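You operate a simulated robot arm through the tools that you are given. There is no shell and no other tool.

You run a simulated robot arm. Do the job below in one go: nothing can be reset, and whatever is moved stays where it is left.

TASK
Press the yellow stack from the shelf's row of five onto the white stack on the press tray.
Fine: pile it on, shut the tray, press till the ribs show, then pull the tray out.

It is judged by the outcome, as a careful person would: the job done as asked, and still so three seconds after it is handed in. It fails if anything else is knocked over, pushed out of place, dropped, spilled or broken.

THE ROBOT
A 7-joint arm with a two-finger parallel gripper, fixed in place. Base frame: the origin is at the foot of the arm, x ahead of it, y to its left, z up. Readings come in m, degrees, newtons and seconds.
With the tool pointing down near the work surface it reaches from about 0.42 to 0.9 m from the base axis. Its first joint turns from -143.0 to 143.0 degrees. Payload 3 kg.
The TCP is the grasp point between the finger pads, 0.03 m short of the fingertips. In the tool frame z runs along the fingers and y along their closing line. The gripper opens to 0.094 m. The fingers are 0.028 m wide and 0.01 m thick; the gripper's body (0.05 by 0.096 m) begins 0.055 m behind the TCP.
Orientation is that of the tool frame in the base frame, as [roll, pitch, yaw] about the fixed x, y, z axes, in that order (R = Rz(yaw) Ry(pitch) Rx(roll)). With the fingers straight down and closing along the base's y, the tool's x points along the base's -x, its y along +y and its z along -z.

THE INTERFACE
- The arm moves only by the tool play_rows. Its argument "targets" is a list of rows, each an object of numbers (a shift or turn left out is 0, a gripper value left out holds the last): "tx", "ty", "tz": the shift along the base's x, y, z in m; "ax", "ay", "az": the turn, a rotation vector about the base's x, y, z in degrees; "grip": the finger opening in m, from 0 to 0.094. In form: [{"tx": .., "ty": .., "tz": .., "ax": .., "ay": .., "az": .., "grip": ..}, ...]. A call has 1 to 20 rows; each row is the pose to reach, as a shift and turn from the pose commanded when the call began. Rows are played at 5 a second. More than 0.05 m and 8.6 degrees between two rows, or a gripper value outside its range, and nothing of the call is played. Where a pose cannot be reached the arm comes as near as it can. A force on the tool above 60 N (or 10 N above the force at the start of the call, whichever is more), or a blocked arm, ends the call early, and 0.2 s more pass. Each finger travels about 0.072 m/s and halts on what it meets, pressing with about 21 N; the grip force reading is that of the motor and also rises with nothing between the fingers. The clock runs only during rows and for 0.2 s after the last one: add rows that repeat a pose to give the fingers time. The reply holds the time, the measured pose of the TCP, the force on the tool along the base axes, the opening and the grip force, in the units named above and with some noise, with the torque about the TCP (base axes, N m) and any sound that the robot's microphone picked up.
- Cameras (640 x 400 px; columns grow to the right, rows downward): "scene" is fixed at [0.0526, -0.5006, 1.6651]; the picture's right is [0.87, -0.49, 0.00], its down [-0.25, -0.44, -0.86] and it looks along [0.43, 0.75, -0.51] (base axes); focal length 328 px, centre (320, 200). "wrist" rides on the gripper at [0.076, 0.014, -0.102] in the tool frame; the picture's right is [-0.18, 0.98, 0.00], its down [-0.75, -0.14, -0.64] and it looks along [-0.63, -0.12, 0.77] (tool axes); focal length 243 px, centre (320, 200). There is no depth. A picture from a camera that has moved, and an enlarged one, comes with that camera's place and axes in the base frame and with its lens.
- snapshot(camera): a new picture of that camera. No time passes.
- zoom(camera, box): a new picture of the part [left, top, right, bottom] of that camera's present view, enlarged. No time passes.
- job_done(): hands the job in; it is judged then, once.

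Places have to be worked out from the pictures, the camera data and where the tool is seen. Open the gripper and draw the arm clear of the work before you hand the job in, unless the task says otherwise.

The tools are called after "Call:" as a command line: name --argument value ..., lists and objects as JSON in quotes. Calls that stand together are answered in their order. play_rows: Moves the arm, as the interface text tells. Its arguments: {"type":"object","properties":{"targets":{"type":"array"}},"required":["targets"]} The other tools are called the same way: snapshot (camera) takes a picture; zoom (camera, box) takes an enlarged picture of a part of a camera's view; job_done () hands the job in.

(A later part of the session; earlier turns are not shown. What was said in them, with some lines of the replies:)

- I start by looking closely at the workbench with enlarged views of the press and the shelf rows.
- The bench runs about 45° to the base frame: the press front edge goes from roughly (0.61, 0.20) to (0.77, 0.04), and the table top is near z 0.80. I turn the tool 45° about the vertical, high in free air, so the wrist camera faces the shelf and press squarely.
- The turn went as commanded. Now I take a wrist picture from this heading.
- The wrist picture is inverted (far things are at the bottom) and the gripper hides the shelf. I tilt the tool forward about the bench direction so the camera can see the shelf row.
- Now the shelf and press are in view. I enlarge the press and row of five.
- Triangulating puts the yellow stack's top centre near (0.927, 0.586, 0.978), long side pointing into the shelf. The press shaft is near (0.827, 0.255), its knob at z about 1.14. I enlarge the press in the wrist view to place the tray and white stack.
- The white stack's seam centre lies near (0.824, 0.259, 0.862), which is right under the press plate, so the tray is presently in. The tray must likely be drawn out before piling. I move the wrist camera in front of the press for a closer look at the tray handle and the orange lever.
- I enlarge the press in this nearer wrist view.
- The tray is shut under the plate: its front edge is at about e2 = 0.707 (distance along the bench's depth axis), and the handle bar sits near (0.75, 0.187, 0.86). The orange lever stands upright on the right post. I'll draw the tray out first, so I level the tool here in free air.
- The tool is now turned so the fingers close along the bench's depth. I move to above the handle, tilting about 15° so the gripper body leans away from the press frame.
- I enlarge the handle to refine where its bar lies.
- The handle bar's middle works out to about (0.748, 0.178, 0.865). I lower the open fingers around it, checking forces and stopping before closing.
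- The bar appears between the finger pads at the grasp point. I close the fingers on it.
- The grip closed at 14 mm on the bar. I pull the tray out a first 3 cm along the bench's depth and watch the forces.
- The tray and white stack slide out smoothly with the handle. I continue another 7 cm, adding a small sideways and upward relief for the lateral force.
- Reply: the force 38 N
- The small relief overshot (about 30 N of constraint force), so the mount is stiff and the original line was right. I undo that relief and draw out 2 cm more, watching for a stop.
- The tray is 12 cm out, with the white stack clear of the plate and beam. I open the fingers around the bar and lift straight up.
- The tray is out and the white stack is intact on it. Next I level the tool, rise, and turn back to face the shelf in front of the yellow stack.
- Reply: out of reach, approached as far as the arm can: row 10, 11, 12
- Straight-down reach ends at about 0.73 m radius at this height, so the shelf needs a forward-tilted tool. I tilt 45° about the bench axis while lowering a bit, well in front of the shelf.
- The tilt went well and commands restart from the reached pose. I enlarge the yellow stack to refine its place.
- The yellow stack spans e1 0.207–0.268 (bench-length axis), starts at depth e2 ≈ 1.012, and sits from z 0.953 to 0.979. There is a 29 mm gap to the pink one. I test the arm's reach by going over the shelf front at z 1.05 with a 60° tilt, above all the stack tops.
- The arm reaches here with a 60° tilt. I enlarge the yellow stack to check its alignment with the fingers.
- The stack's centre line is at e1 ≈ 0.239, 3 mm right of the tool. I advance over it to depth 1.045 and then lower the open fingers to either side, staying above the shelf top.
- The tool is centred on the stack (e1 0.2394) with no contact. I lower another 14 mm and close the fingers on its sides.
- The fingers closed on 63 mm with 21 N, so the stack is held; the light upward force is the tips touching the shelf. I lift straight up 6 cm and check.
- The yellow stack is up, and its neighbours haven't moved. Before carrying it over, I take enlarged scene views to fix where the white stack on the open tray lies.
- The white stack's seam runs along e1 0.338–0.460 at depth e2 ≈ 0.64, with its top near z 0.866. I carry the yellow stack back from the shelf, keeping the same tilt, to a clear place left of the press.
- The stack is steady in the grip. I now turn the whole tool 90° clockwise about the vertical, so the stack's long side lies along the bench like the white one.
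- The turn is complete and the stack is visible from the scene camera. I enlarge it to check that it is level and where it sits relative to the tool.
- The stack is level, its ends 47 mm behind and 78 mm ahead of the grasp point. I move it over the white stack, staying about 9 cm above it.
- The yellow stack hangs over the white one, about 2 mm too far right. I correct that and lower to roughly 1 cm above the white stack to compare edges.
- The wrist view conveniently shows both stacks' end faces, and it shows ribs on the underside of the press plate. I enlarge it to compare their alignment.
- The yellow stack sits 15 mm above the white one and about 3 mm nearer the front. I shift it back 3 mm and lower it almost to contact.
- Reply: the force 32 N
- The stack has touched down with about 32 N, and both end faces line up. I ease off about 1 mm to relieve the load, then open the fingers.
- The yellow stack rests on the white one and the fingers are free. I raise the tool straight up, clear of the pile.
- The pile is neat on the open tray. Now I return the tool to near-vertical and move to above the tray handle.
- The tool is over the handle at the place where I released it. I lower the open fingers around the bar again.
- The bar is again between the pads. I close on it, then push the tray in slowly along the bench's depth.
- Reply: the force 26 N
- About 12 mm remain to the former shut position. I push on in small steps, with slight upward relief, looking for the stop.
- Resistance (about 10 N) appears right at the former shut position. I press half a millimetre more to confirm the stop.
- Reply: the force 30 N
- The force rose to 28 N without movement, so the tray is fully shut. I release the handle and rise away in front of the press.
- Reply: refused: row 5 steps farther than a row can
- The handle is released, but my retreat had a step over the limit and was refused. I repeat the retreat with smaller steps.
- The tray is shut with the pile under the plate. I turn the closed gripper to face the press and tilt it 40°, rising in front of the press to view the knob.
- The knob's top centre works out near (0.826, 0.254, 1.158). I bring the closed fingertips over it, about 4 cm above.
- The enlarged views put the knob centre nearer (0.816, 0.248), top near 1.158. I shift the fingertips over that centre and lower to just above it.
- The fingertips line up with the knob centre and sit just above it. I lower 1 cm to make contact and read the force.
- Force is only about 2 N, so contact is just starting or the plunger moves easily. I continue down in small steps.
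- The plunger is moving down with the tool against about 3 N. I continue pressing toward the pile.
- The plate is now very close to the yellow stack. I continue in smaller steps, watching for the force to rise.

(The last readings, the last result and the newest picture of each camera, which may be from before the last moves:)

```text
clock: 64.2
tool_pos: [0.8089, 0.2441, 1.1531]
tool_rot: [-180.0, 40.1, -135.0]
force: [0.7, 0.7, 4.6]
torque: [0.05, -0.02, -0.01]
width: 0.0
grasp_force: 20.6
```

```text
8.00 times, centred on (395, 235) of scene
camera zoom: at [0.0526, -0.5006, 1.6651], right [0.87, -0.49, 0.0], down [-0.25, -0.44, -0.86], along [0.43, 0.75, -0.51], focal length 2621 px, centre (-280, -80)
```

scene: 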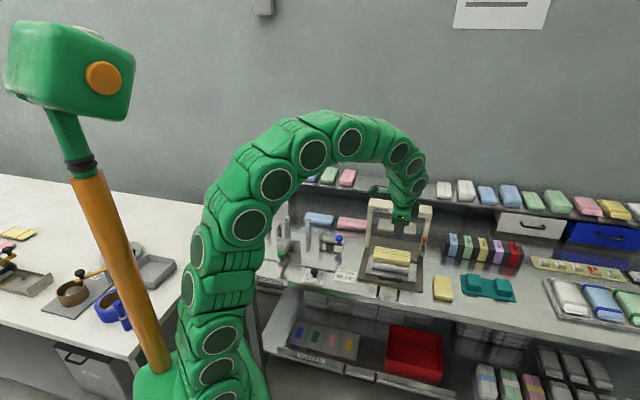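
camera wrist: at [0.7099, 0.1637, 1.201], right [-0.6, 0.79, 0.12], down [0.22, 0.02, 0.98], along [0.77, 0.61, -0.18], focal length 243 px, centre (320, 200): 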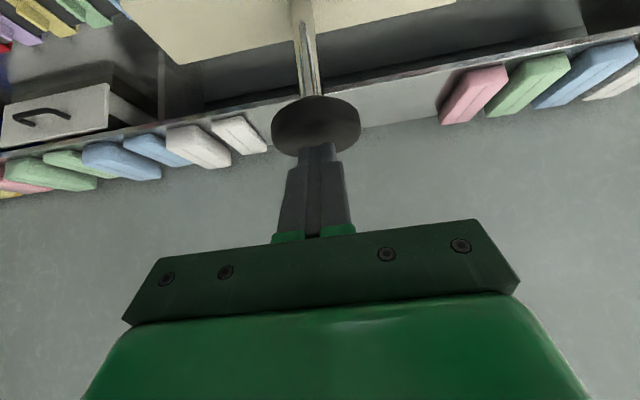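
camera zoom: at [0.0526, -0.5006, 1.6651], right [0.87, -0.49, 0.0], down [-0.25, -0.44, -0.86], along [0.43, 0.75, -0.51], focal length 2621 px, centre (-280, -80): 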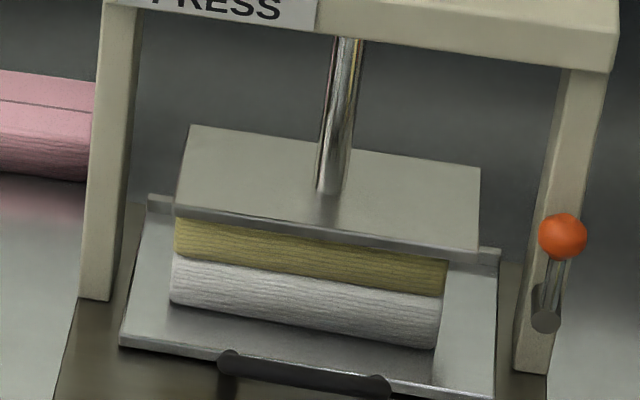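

The plate is nearly on the yellow stack with a light spring force. I press on 2 mm at a time.

Call:
play_rows --targets '[{"tz": -0.001, "grip": 0.0}, {"tz": -0.002}, {"tz": -0.003}]'

Call:
zoom --camera "scene" --box '[360, 210, 430, 260]'

```text
clock: 65.0
tool_pos: [0.8077, 0.2422, 1.1524]
tool_rot: [-179.9, 40.2, -134.9]
force: [-5.7, 0.0, 21.7]
torque: [0.21, 0.01, 0.25]
width: 0.0
grasp_force: 21.3
```

```text
8.00 times, centred on (395, 235) of scene
camera zoom: at [0.0526, -0.5006, 1.6651], right [0.87, -0.49, 0.0], down [-0.25, -0.44, -0.86], along [0.43, 0.75, -0.51], focal length 2621 px, centre (-280, -80)
```

zoom: 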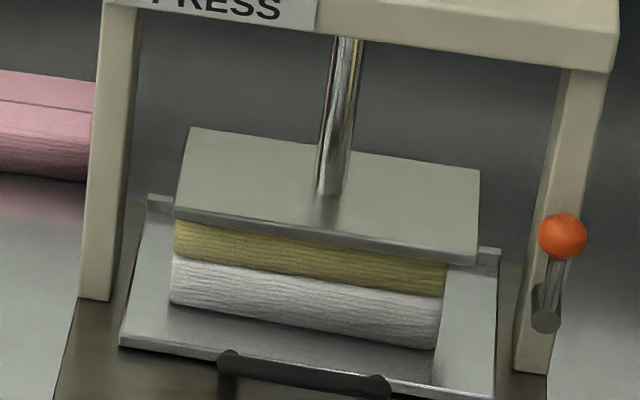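

The plate has met the pile: force is 22 N. I increase the press gradually.

Call:
play_rows --targets '[{"tz": -0.0007, "grip": 0.0}, {"tz": -0.0014}, {"tz": -0.002}]'

Call:
zoom --camera "scene" --box '[360, 210, 430, 260]'

```text
clock: 65.8
tool_pos: [0.808, 0.2421, 1.1513]
tool_rot: [-179.9, 40.4, -135.1]
force: [-6.1, 3.6, 48.0]
torque: [0.44, -0.08, 0.29]
width: 0.0
grasp_force: 20.9
```

```text
8.00 times, centred on (395, 235) of scene
camera zoom: at [0.0526, -0.5006, 1.6651], right [0.87, -0.49, 0.0], down [-0.25, -0.44, -0.86], along [0.43, 0.75, -0.51], focal length 2621 px, centre (-280, -80)
```

zoom: 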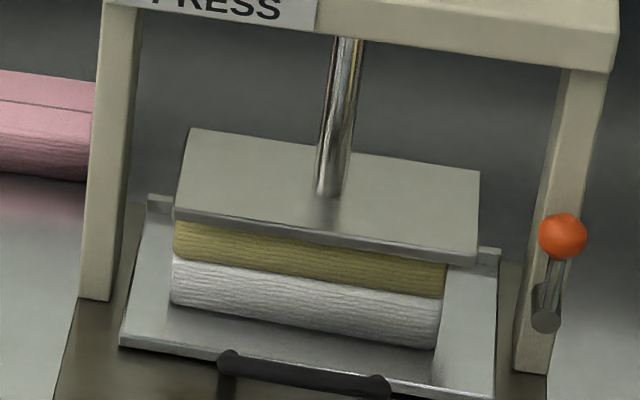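

Force is now 48 N with no sound yet. I press further toward the 60 N limit and hold briefly.

Call:
play_rows --targets '[{"tz": -0.0006, "grip": 0.0}, {"tz": -0.0009}, {"tz": -0.0009}]'

Call:
zoom --camera "scene" --box '[360, 210, 430, 260]'

```text
clock: 66.3
tool_pos: [0.8091, 0.2423, 1.1512]
tool_rot: [-179.7, 40.6, -135.0]
force: [-0.3, -0.1, 14.5]
torque: [0.12, -0.09, -0.01]
width: 0.0
grasp_force: 21.4
stopped in row 2: the force on the tool passed its limit at 61 N (the readings are from after the stop); the commanded pose is now the measured one
```

```text
8.00 times, centred on (395, 235) of scene
camera zoom: at [0.0526, -0.5006, 1.6651], right [0.87, -0.49, 0.0], down [-0.25, -0.44, -0.86], along [0.43, 0.75, -0.51], focal length 2621 px, centre (-280, -80)
```

zoom: 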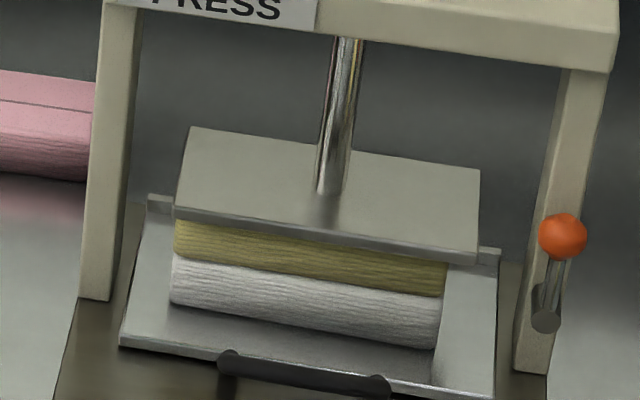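

The press peaked at 61 N and then relaxed. I raise the tool so the plunger can come up, and look at the yellow stack's top for ribs.

Call:
play_rows --targets '[{"tz": 0.005, "grip": 0.0}, {"tz": 0.015}, {"tz": 0.027}, {"tz": 0.04}, {"tz": 0.05}, {"tz": 0.06}]'

Call:
zoom --camera "scene" --box '[360, 210, 430, 260]'

Call:
zoom --camera "scene" --box '[345, 160, 445, 270]'

```text
clock: 67.7
tool_pos: [0.8086, 0.2429, 1.2108]
tool_rot: [-179.9, 40.4, -135.0]
force: [0.9, -0.7, 0.9]
torque: [-0.01, 0.0, -0.02]
width: 0.0001
grasp_force: 20.8
```

```text
8.00 times, centred on (395, 235) of scene
camera zoom: at [0.0526, -0.5006, 1.6651], right [0.87, -0.49, 0.0], down [-0.25, -0.44, -0.86], along [0.43, 0.75, -0.51], focal length 2621 px, centre (-280, -80)
```

zoom: 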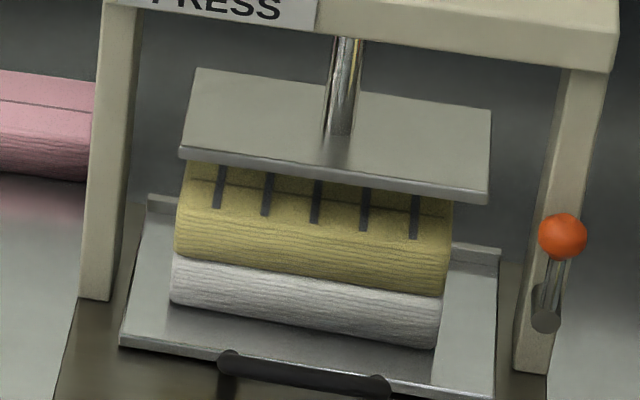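

```text
3.64 times, centred on (395, 215) of scene
camera zoom: at [0.0526, -0.5006, 1.6651], right [0.87, -0.49, 0.0], down [-0.25, -0.44, -0.86], along [0.43, 0.75, -0.51], focal length 1191 px, centre (47, 146)
```

zoom: 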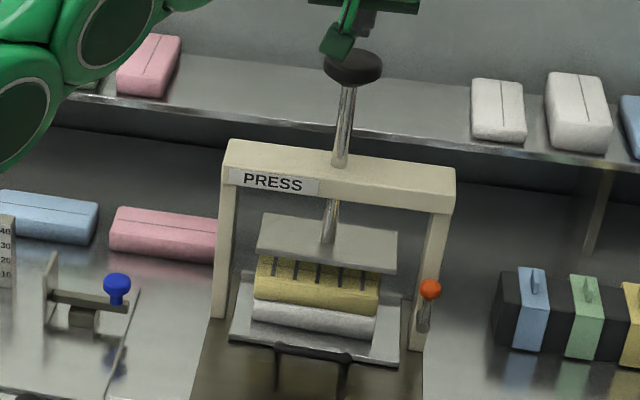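

Five rib marks show clearly on the yellow stack, and the plunger has sprung back up. Now I withdraw from the knob and level the tool in front of the press.

Call:
play_rows --targets '[{"tx": -0.01, "ty": -0.01, "tz": 0.02, "grip": 0.0}, {"tx": -0.04, "ty": -0.04, "tz": 0.03}, {"tx": -0.072, "ty": -0.072, "tz": 0.03}, {"tx": -0.104, "ty": -0.104, "tz": 0.03}, {"tx": -0.136, "ty": -0.136, "tz": 0.03}, {"tx": -0.168, "ty": -0.168, "tz": 0.025}, {"tx": -0.193, "ty": -0.193, "tz": 0.02}, {"tx": -0.193, "ty": -0.193, "tz": 0.02, "ax": -5.65, "ay": 5.65}, {"tx": -0.193, "ty": -0.193, "tz": 0.02, "ax": -11.3, "ay": 11.3}, {"tx": -0.193, "ty": -0.193, "tz": 0.02, "ax": -17, "ay": 17}, {"tx": -0.193, "ty": -0.193, "tz": 0.02, "ax": -22.6, "ay": 22.6}, {"tx": -0.193, "ty": -0.193, "tz": 0.02, "ax": -28.3, "ay": 28.3}]'

Call:
play_rows --targets '[{"az": -8.2, "tz": -0.01, "grip": 0.02}, {"az": -16.4, "tz": -0.02, "grip": 0.04}, {"az": -24.5, "tz": -0.03}, {"az": -32.7, "tz": -0.04}, {"az": -40.9, "tz": -0.05}, {"az": -49.1, "tz": -0.06}, {"az": -57.3, "tz": -0.07}, {"az": -65.5, "tz": -0.08}, {"az": -73.6, "tz": -0.09}, {"az": -81.8, "tz": -0.1}, {"az": -90, "tz": -0.1}, {"az": -90, "tz": -0.1}]'

Call:
zoom --camera "scene" --box '[345, 160, 445, 290]'

```text
clock: 70.3
tool_pos: [0.6163, 0.049, 1.2298]
tool_rot: [-179.9, 0.0, -135.0]
force: [-0.2, 0.2, -0.3]
torque: [0.02, 0.02, -0.01]
width: 0.0
grasp_force: 21.5
```

```text
clock: 72.9
tool_pos: [0.6158, 0.0486, 1.132]
tool_rot: [-179.8, 0.3, 134.9]
force: [0.0, -0.2, 0.2]
torque: [0.01, 0.02, 0.03]
width: 0.0399
grasp_force: 0.0
```

```text
3.08 times, centred on (395, 225) of scene
camera zoom: at [0.0526, -0.5006, 1.6651], right [0.87, -0.49, 0.0], down [-0.25, -0.44, -0.86], along [0.43, 0.75, -0.51], focal length 1008 px, centre (89, 123)
```

zoom: 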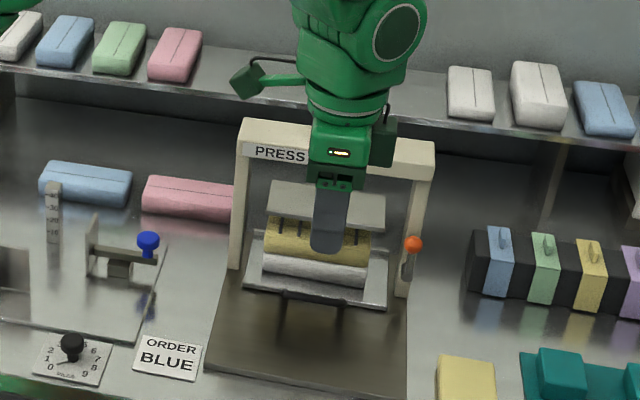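

All is in order. I go back above the handle with the 15° lean, then lower the open fingers around the bar.

Call:
play_rows --targets '[{"tx": 0.026, "ty": 0.025, "tz": -0.026, "ax": 2.1, "ay": -2.1, "grip": 0.04}, {"tx": 0.052, "ty": 0.051, "tz": -0.052, "ax": 4.2, "ay": -4.2}, {"tx": 0.079, "ty": 0.076, "tz": -0.079, "ax": 6.4, "ay": -6.4}, {"tx": 0.105, "ty": 0.102, "tz": -0.105, "ax": 8.5, "ay": -8.5}, {"tx": 0.1315, "ty": 0.127, "tz": -0.132, "ax": 10.6, "ay": -10.6}, {"tx": 0.1315, "ty": 0.127, "tz": -0.132, "ax": 10.6, "ay": -10.6}]'

Call:
snapshot --camera "wrist"

```text
clock: 74.3
tool_pos: [0.7484, 0.1769, 1.0]
tool_rot: [165.1, 0.3, 135.0]
force: [0.1, -0.3, -0.5]
torque: [0.0, 0.0, 0.02]
width: 0.0401
grasp_force: 0.0
```

```text
taken
camera wrist: at [0.6842, 0.2212, 1.1015], right [0.8, 0.54, 0.25], down [0.32, -0.74, 0.59], along [0.51, -0.39, -0.77], focal length 243 px, centre (320, 200)
```

wrist: 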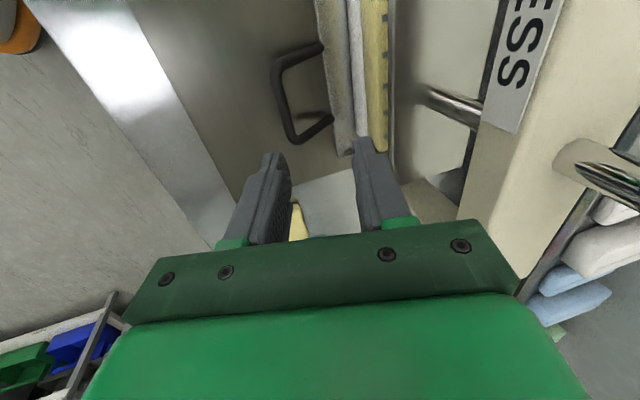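

The view matches the first approach to the handle. I lower 12.5 cm to the same grip height.

Call:
play_rows --targets '[{"tz": -0.03, "grip": 0.04}, {"tz": -0.06}, {"tz": -0.09}, {"tz": -0.11}, {"tz": -0.1248}]'

Call:
snapshot --camera "wrist"

```text
clock: 75.5
tool_pos: [0.7455, 0.1769, 0.8737]
tool_rot: [165.1, 0.3, 135.0]
force: [-1.0, -0.2, -0.1]
torque: [-0.01, 0.01, -0.01]
width: 0.0399
grasp_force: 0.1
```

```text
taken
camera wrist: at [0.6833, 0.2211, 0.9764], right [0.8, 0.54, 0.25], down [0.32, -0.74, 0.59], along [0.51, -0.39, -0.77], focal length 243 px, centre (320, 200)
```

wrist: 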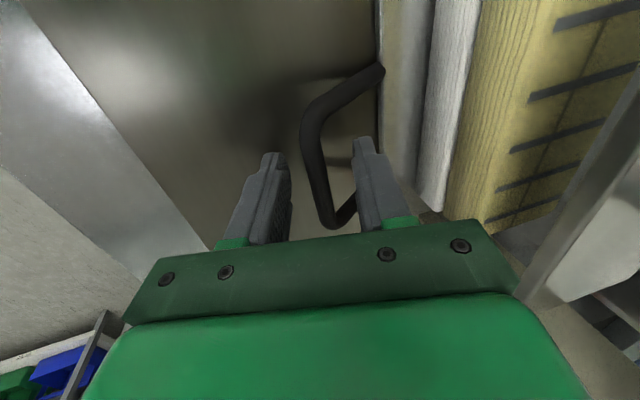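

The bar is between the pads, and the rib marks show again on the yellow top. I close on the bar and pull the tray out smoothly.

Call:
play_rows --targets '[{"grip": 0.02}, {"grip": 0.0}, {"grip": 0.0}, {"grip": 0.0}]'

Call:
play_rows --targets '[{"tx": -0.004, "ty": -0.004, "grip": 0.0}, {"tx": -0.01, "ty": -0.01}, {"tx": -0.017, "ty": -0.017}, {"tx": -0.025, "ty": -0.025}, {"tx": -0.033, "ty": -0.033}, {"tx": -0.041, "ty": -0.041}, {"tx": -0.049, "ty": -0.049}, {"tx": -0.057, "ty": -0.057}]'

Call:
zoom --camera "scene" --box '[345, 190, 445, 290]'

```text
clock: 76.5
tool_pos: [0.7472, 0.1771, 0.8725]
tool_rot: [165.1, 0.3, 135.0]
force: [-1.4, 3.2, 4.6]
torque: [-0.26, -0.26, 0.68]
width: 0.0142
grasp_force: 45.3
```

```text
clock: 78.3
tool_pos: [0.689, 0.1207, 0.8742]
tool_rot: [165.1, 0.3, 135.1]
force: [-14.5, 16.8, 19.9]
torque: [-0.15, -0.12, 0.65]
width: 0.0143
grasp_force: 45.6
```

```text
4.00 times, centred on (395, 240) of scene
camera zoom: at [0.0526, -0.5006, 1.6651], right [0.87, -0.49, 0.0], down [-0.25, -0.44, -0.86], along [0.43, 0.75, -0.51], focal length 1311 px, centre (20, 40)
```

zoom: 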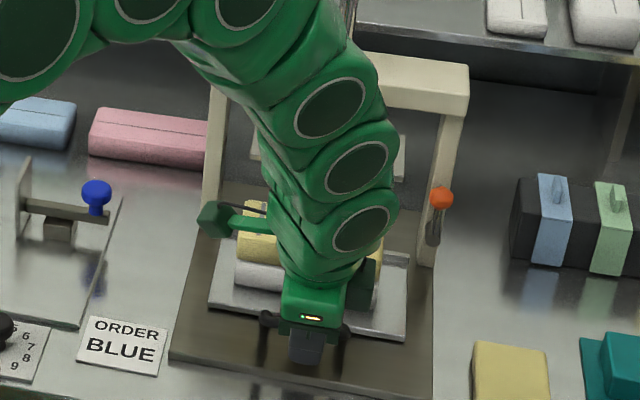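

The tray is 8 cm out. I continue with a small relief for the sideways and vertical load, to about 12 cm.

Call:
play_rows --targets '[{"tx": -0.0054, "ty": -0.0046, "tz": 0.0005}, {"tx": -0.0124, "ty": -0.0116, "tz": 0.0005}, {"tx": -0.0194, "ty": -0.0186, "tz": 0.0005}, {"tx": -0.0254, "ty": -0.0246, "tz": 0.0005}, {"tx": -0.0289, "ty": -0.0281, "tz": 0.0005}]'

Call:
zoom --camera "scene" --box '[345, 190, 445, 290]'

```text
clock: 79.5
tool_pos: [0.6611, 0.0919, 0.8748]
tool_rot: [165.1, 0.2, 134.9]
force: [11.1, -9.7, -17.2]
torque: [0.08, 0.08, 0.79]
width: 0.0141
grasp_force: 45.3
```

```text
4.00 times, centred on (395, 240) of scene
camera zoom: at [0.0526, -0.5006, 1.6651], right [0.87, -0.49, 0.0], down [-0.25, -0.44, -0.86], along [0.43, 0.75, -0.51], focal length 1311 px, centre (20, 40)
```

zoom: 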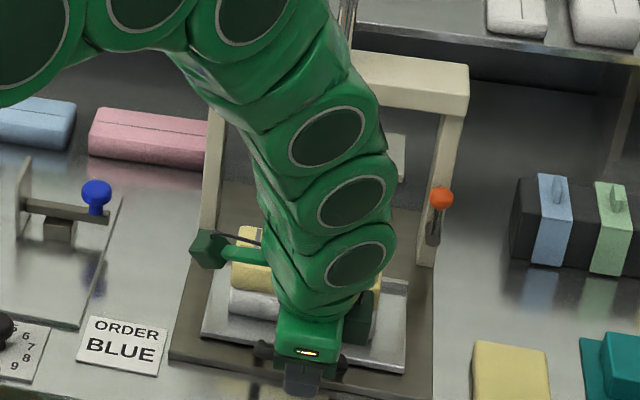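

The tray is 12 cm out, as when I loaded it. I pull gently a little more to feel for the full-out stop.

Call:
play_rows --targets '[{"tx": -0.0012, "ty": -0.0018, "tz": -0.0003}, {"tx": -0.0027, "ty": -0.0033, "tz": -0.0003}, {"tx": -0.0047, "ty": -0.0053, "tz": -0.0003}, {"tx": -0.0067, "ty": -0.0073, "tz": -0.0003}]'

Call:
zoom --camera "scene" --box '[345, 190, 445, 290]'

```text
clock: 80.5
tool_pos: [0.6543, 0.0839, 0.8734]
tool_rot: [165.1, 0.3, 134.9]
force: [1.2, 0.5, -1.6]
torque: [-0.01, -0.05, 0.68]
width: 0.0142
grasp_force: 45.2
```

```text
4.00 times, centred on (395, 240) of scene
camera zoom: at [0.0526, -0.5006, 1.6651], right [0.87, -0.49, 0.0], down [-0.25, -0.44, -0.86], along [0.43, 0.75, -0.51], focal length 1311 px, centre (20, 40)
```

zoom: 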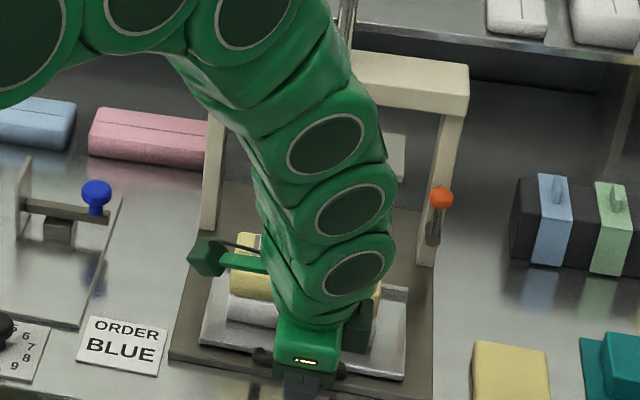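

No stop yet at 13 cm, and forces are near zero. I pull one more centimetre slowly, still checking for the stop.

Call:
play_rows --targets '[{"tx": -0.0015, "ty": -0.0015}, {"tx": -0.003, "ty": -0.003}, {"tx": -0.005, "ty": -0.005}, {"tx": -0.007, "ty": -0.007}]'

Call:
zoom --camera "scene" --box '[345, 190, 445, 290]'

```text
clock: 81.5
tool_pos: [0.648, 0.0775, 0.8738]
tool_rot: [165.0, 0.3, 135.0]
force: [17.3, 20.0, -8.1]
torque: [0.27, 0.35, 0.84]
width: 0.0141
grasp_force: 45.2
```

```text
4.00 times, centred on (395, 240) of scene
camera zoom: at [0.0526, -0.5006, 1.6651], right [0.87, -0.49, 0.0], down [-0.25, -0.44, -0.86], along [0.43, 0.75, -0.51], focal length 1311 px, centre (20, 40)
```

zoom: 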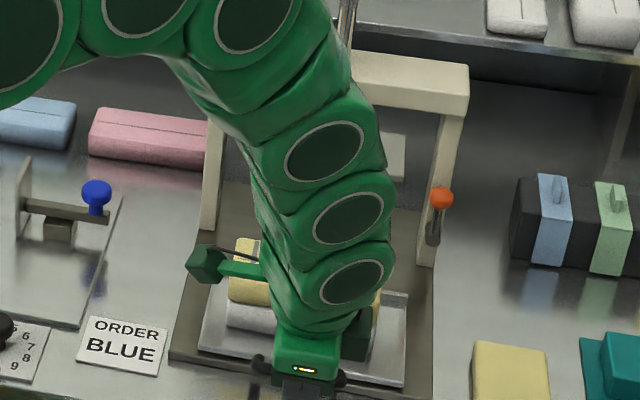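

A 26 N resistance shows the tray is fully out at its stop. I ease off slightly, open the fingers, and lift away.

Call:
play_rows --targets '[{"tx": 0.0006, "ty": 0.0006, "grip": 0.0}, {"tx": 0.0006, "ty": 0.0006, "grip": 0.025}, {"tx": 0.0006, "ty": 0.0006, "grip": 0.04}, {"tx": 0.0006, "ty": 0.0006, "grip": 0.04}]'

Call:
play_rows --targets '[{"tz": 0.02, "grip": 0.04}, {"tz": 0.05}, {"tz": 0.09}, {"tz": 0.13}, {"tx": -0.02, "ty": -0.01, "tz": 0.17}, {"tx": -0.045, "ty": -0.02, "tz": 0.205}, {"tx": -0.07, "ty": -0.02, "tz": 0.245}, {"tx": -0.1, "ty": -0.01, "tz": 0.28}, {"tx": -0.13, "ty": 0.0, "tz": 0.31}, {"tx": -0.16, "ty": 0.01, "tz": 0.34}]'

Call:
snapshot --camera "scene"

Call:
zoom --camera "scene" --box '[345, 210, 445, 300]'

```text
clock: 82.5
tool_pos: [0.6474, 0.0773, 0.8745]
tool_rot: [165.1, 0.3, 134.9]
force: [-0.5, -0.8, -0.5]
torque: [-0.01, 0.0, -0.03]
width: 0.04
grasp_force: 0.0
```

```text
clock: 84.7
tool_pos: [0.4877, 0.088, 1.2137]
tool_rot: [165.1, 0.3, 134.9]
force: [1.4, -0.1, 0.7]
torque: [0.04, 0.03, 0.04]
width: 0.0399
grasp_force: 0.0
```

```text
taken
```

scene: 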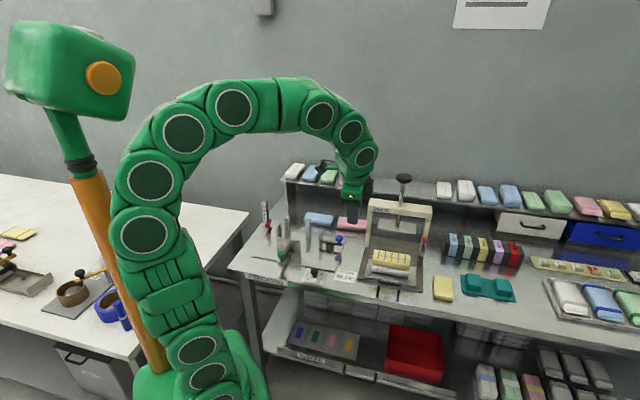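

```text
4.44 times, centred on (395, 255) of scene
camera zoom: at [0.0526, -0.5006, 1.6651], right [0.87, -0.49, 0.0], down [-0.25, -0.44, -0.86], along [0.43, 0.75, -0.51], focal length 1456 px, centre (-13, -44)
```

zoom: 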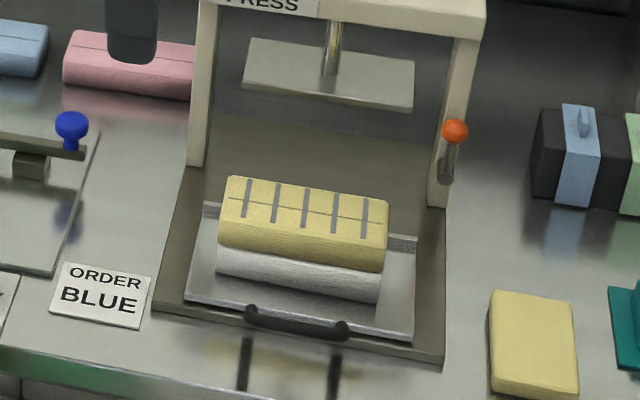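

The yellow stack, with five rib marks, sits square on the white one on the fully open tray. I open the gripper fully and draw the arm a little further back.

Call:
play_rows --targets '[{"tx": -0.02, "tz": 0.03, "grip": 0.06}, {"tx": -0.04, "tz": 0.06, "grip": 0.08}, {"tx": -0.06, "tz": 0.09, "grip": 0.094}, {"tx": -0.08, "tz": 0.12, "grip": 0.094}, {"tx": -0.08, "tz": 0.12, "grip": 0.094}]'

Call:
zoom --camera "scene" --box '[240, 150, 460, 290]'

Call:
zoom --camera "scene" --box '[420, 160, 640, 330]'

```text
clock: 85.9
tool_pos: [0.4093, 0.0881, 1.3327]
tool_rot: [165.3, -0.1, 134.8]
force: [0.5, -0.3, -0.3]
torque: [-0.04, -0.01, 0.02]
width: 0.0942
grasp_force: 0.1
```

```text
2.86 times, centred on (350, 220) of scene
camera zoom: at [0.0526, -0.5006, 1.6651], right [0.87, -0.49, 0.0], down [-0.25, -0.44, -0.86], along [0.43, 0.75, -0.51], focal length 936 px, centre (234, 143)
```

zoom: 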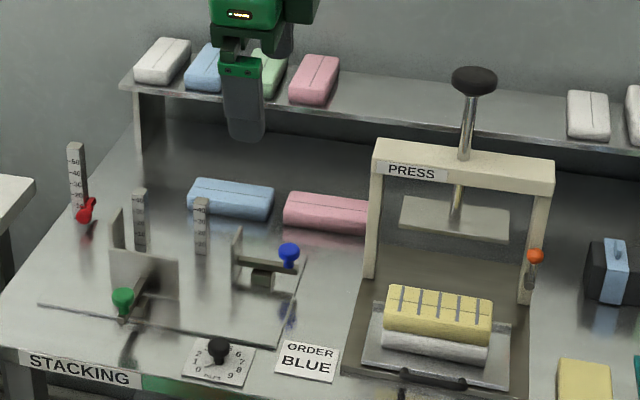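

```text
2.35 times, centred on (530, 245) of scene
camera zoom: at [0.0526, -0.5006, 1.6651], right [0.87, -0.49, 0.0], down [-0.25, -0.44, -0.86], along [0.43, 0.75, -0.51], focal length 771 px, centre (-174, 94)
```

zoom: 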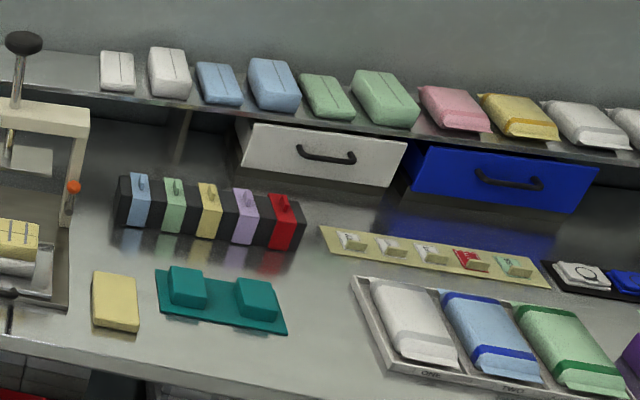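

Everything else is where it was at the start. The pressed pile is on the open tray with its ribs visible, the gripper is open and the arm is clear, so I hand the job in.

Call:
job_done

```text
The job is handed in.
```

The yellow stack from the shelf's row of five is now pressed onto the white stack. Five rib marks show on its top, and the pile sits square on the tray.

- **Tray:** it was shut under the press plate at the start, so I pulled it out first to pile the yellow stack on. I then shut it against its back stop, and after pressing I pulled it out until it met its front stop.
- **Press:** one push on the knob, which peaked at 61 N. The plunger sprang back up by itself.
- **Everything else:** in the final pictures nothing else on the bench or shelf had moved. The gripper is open and the arm is clear of the work.
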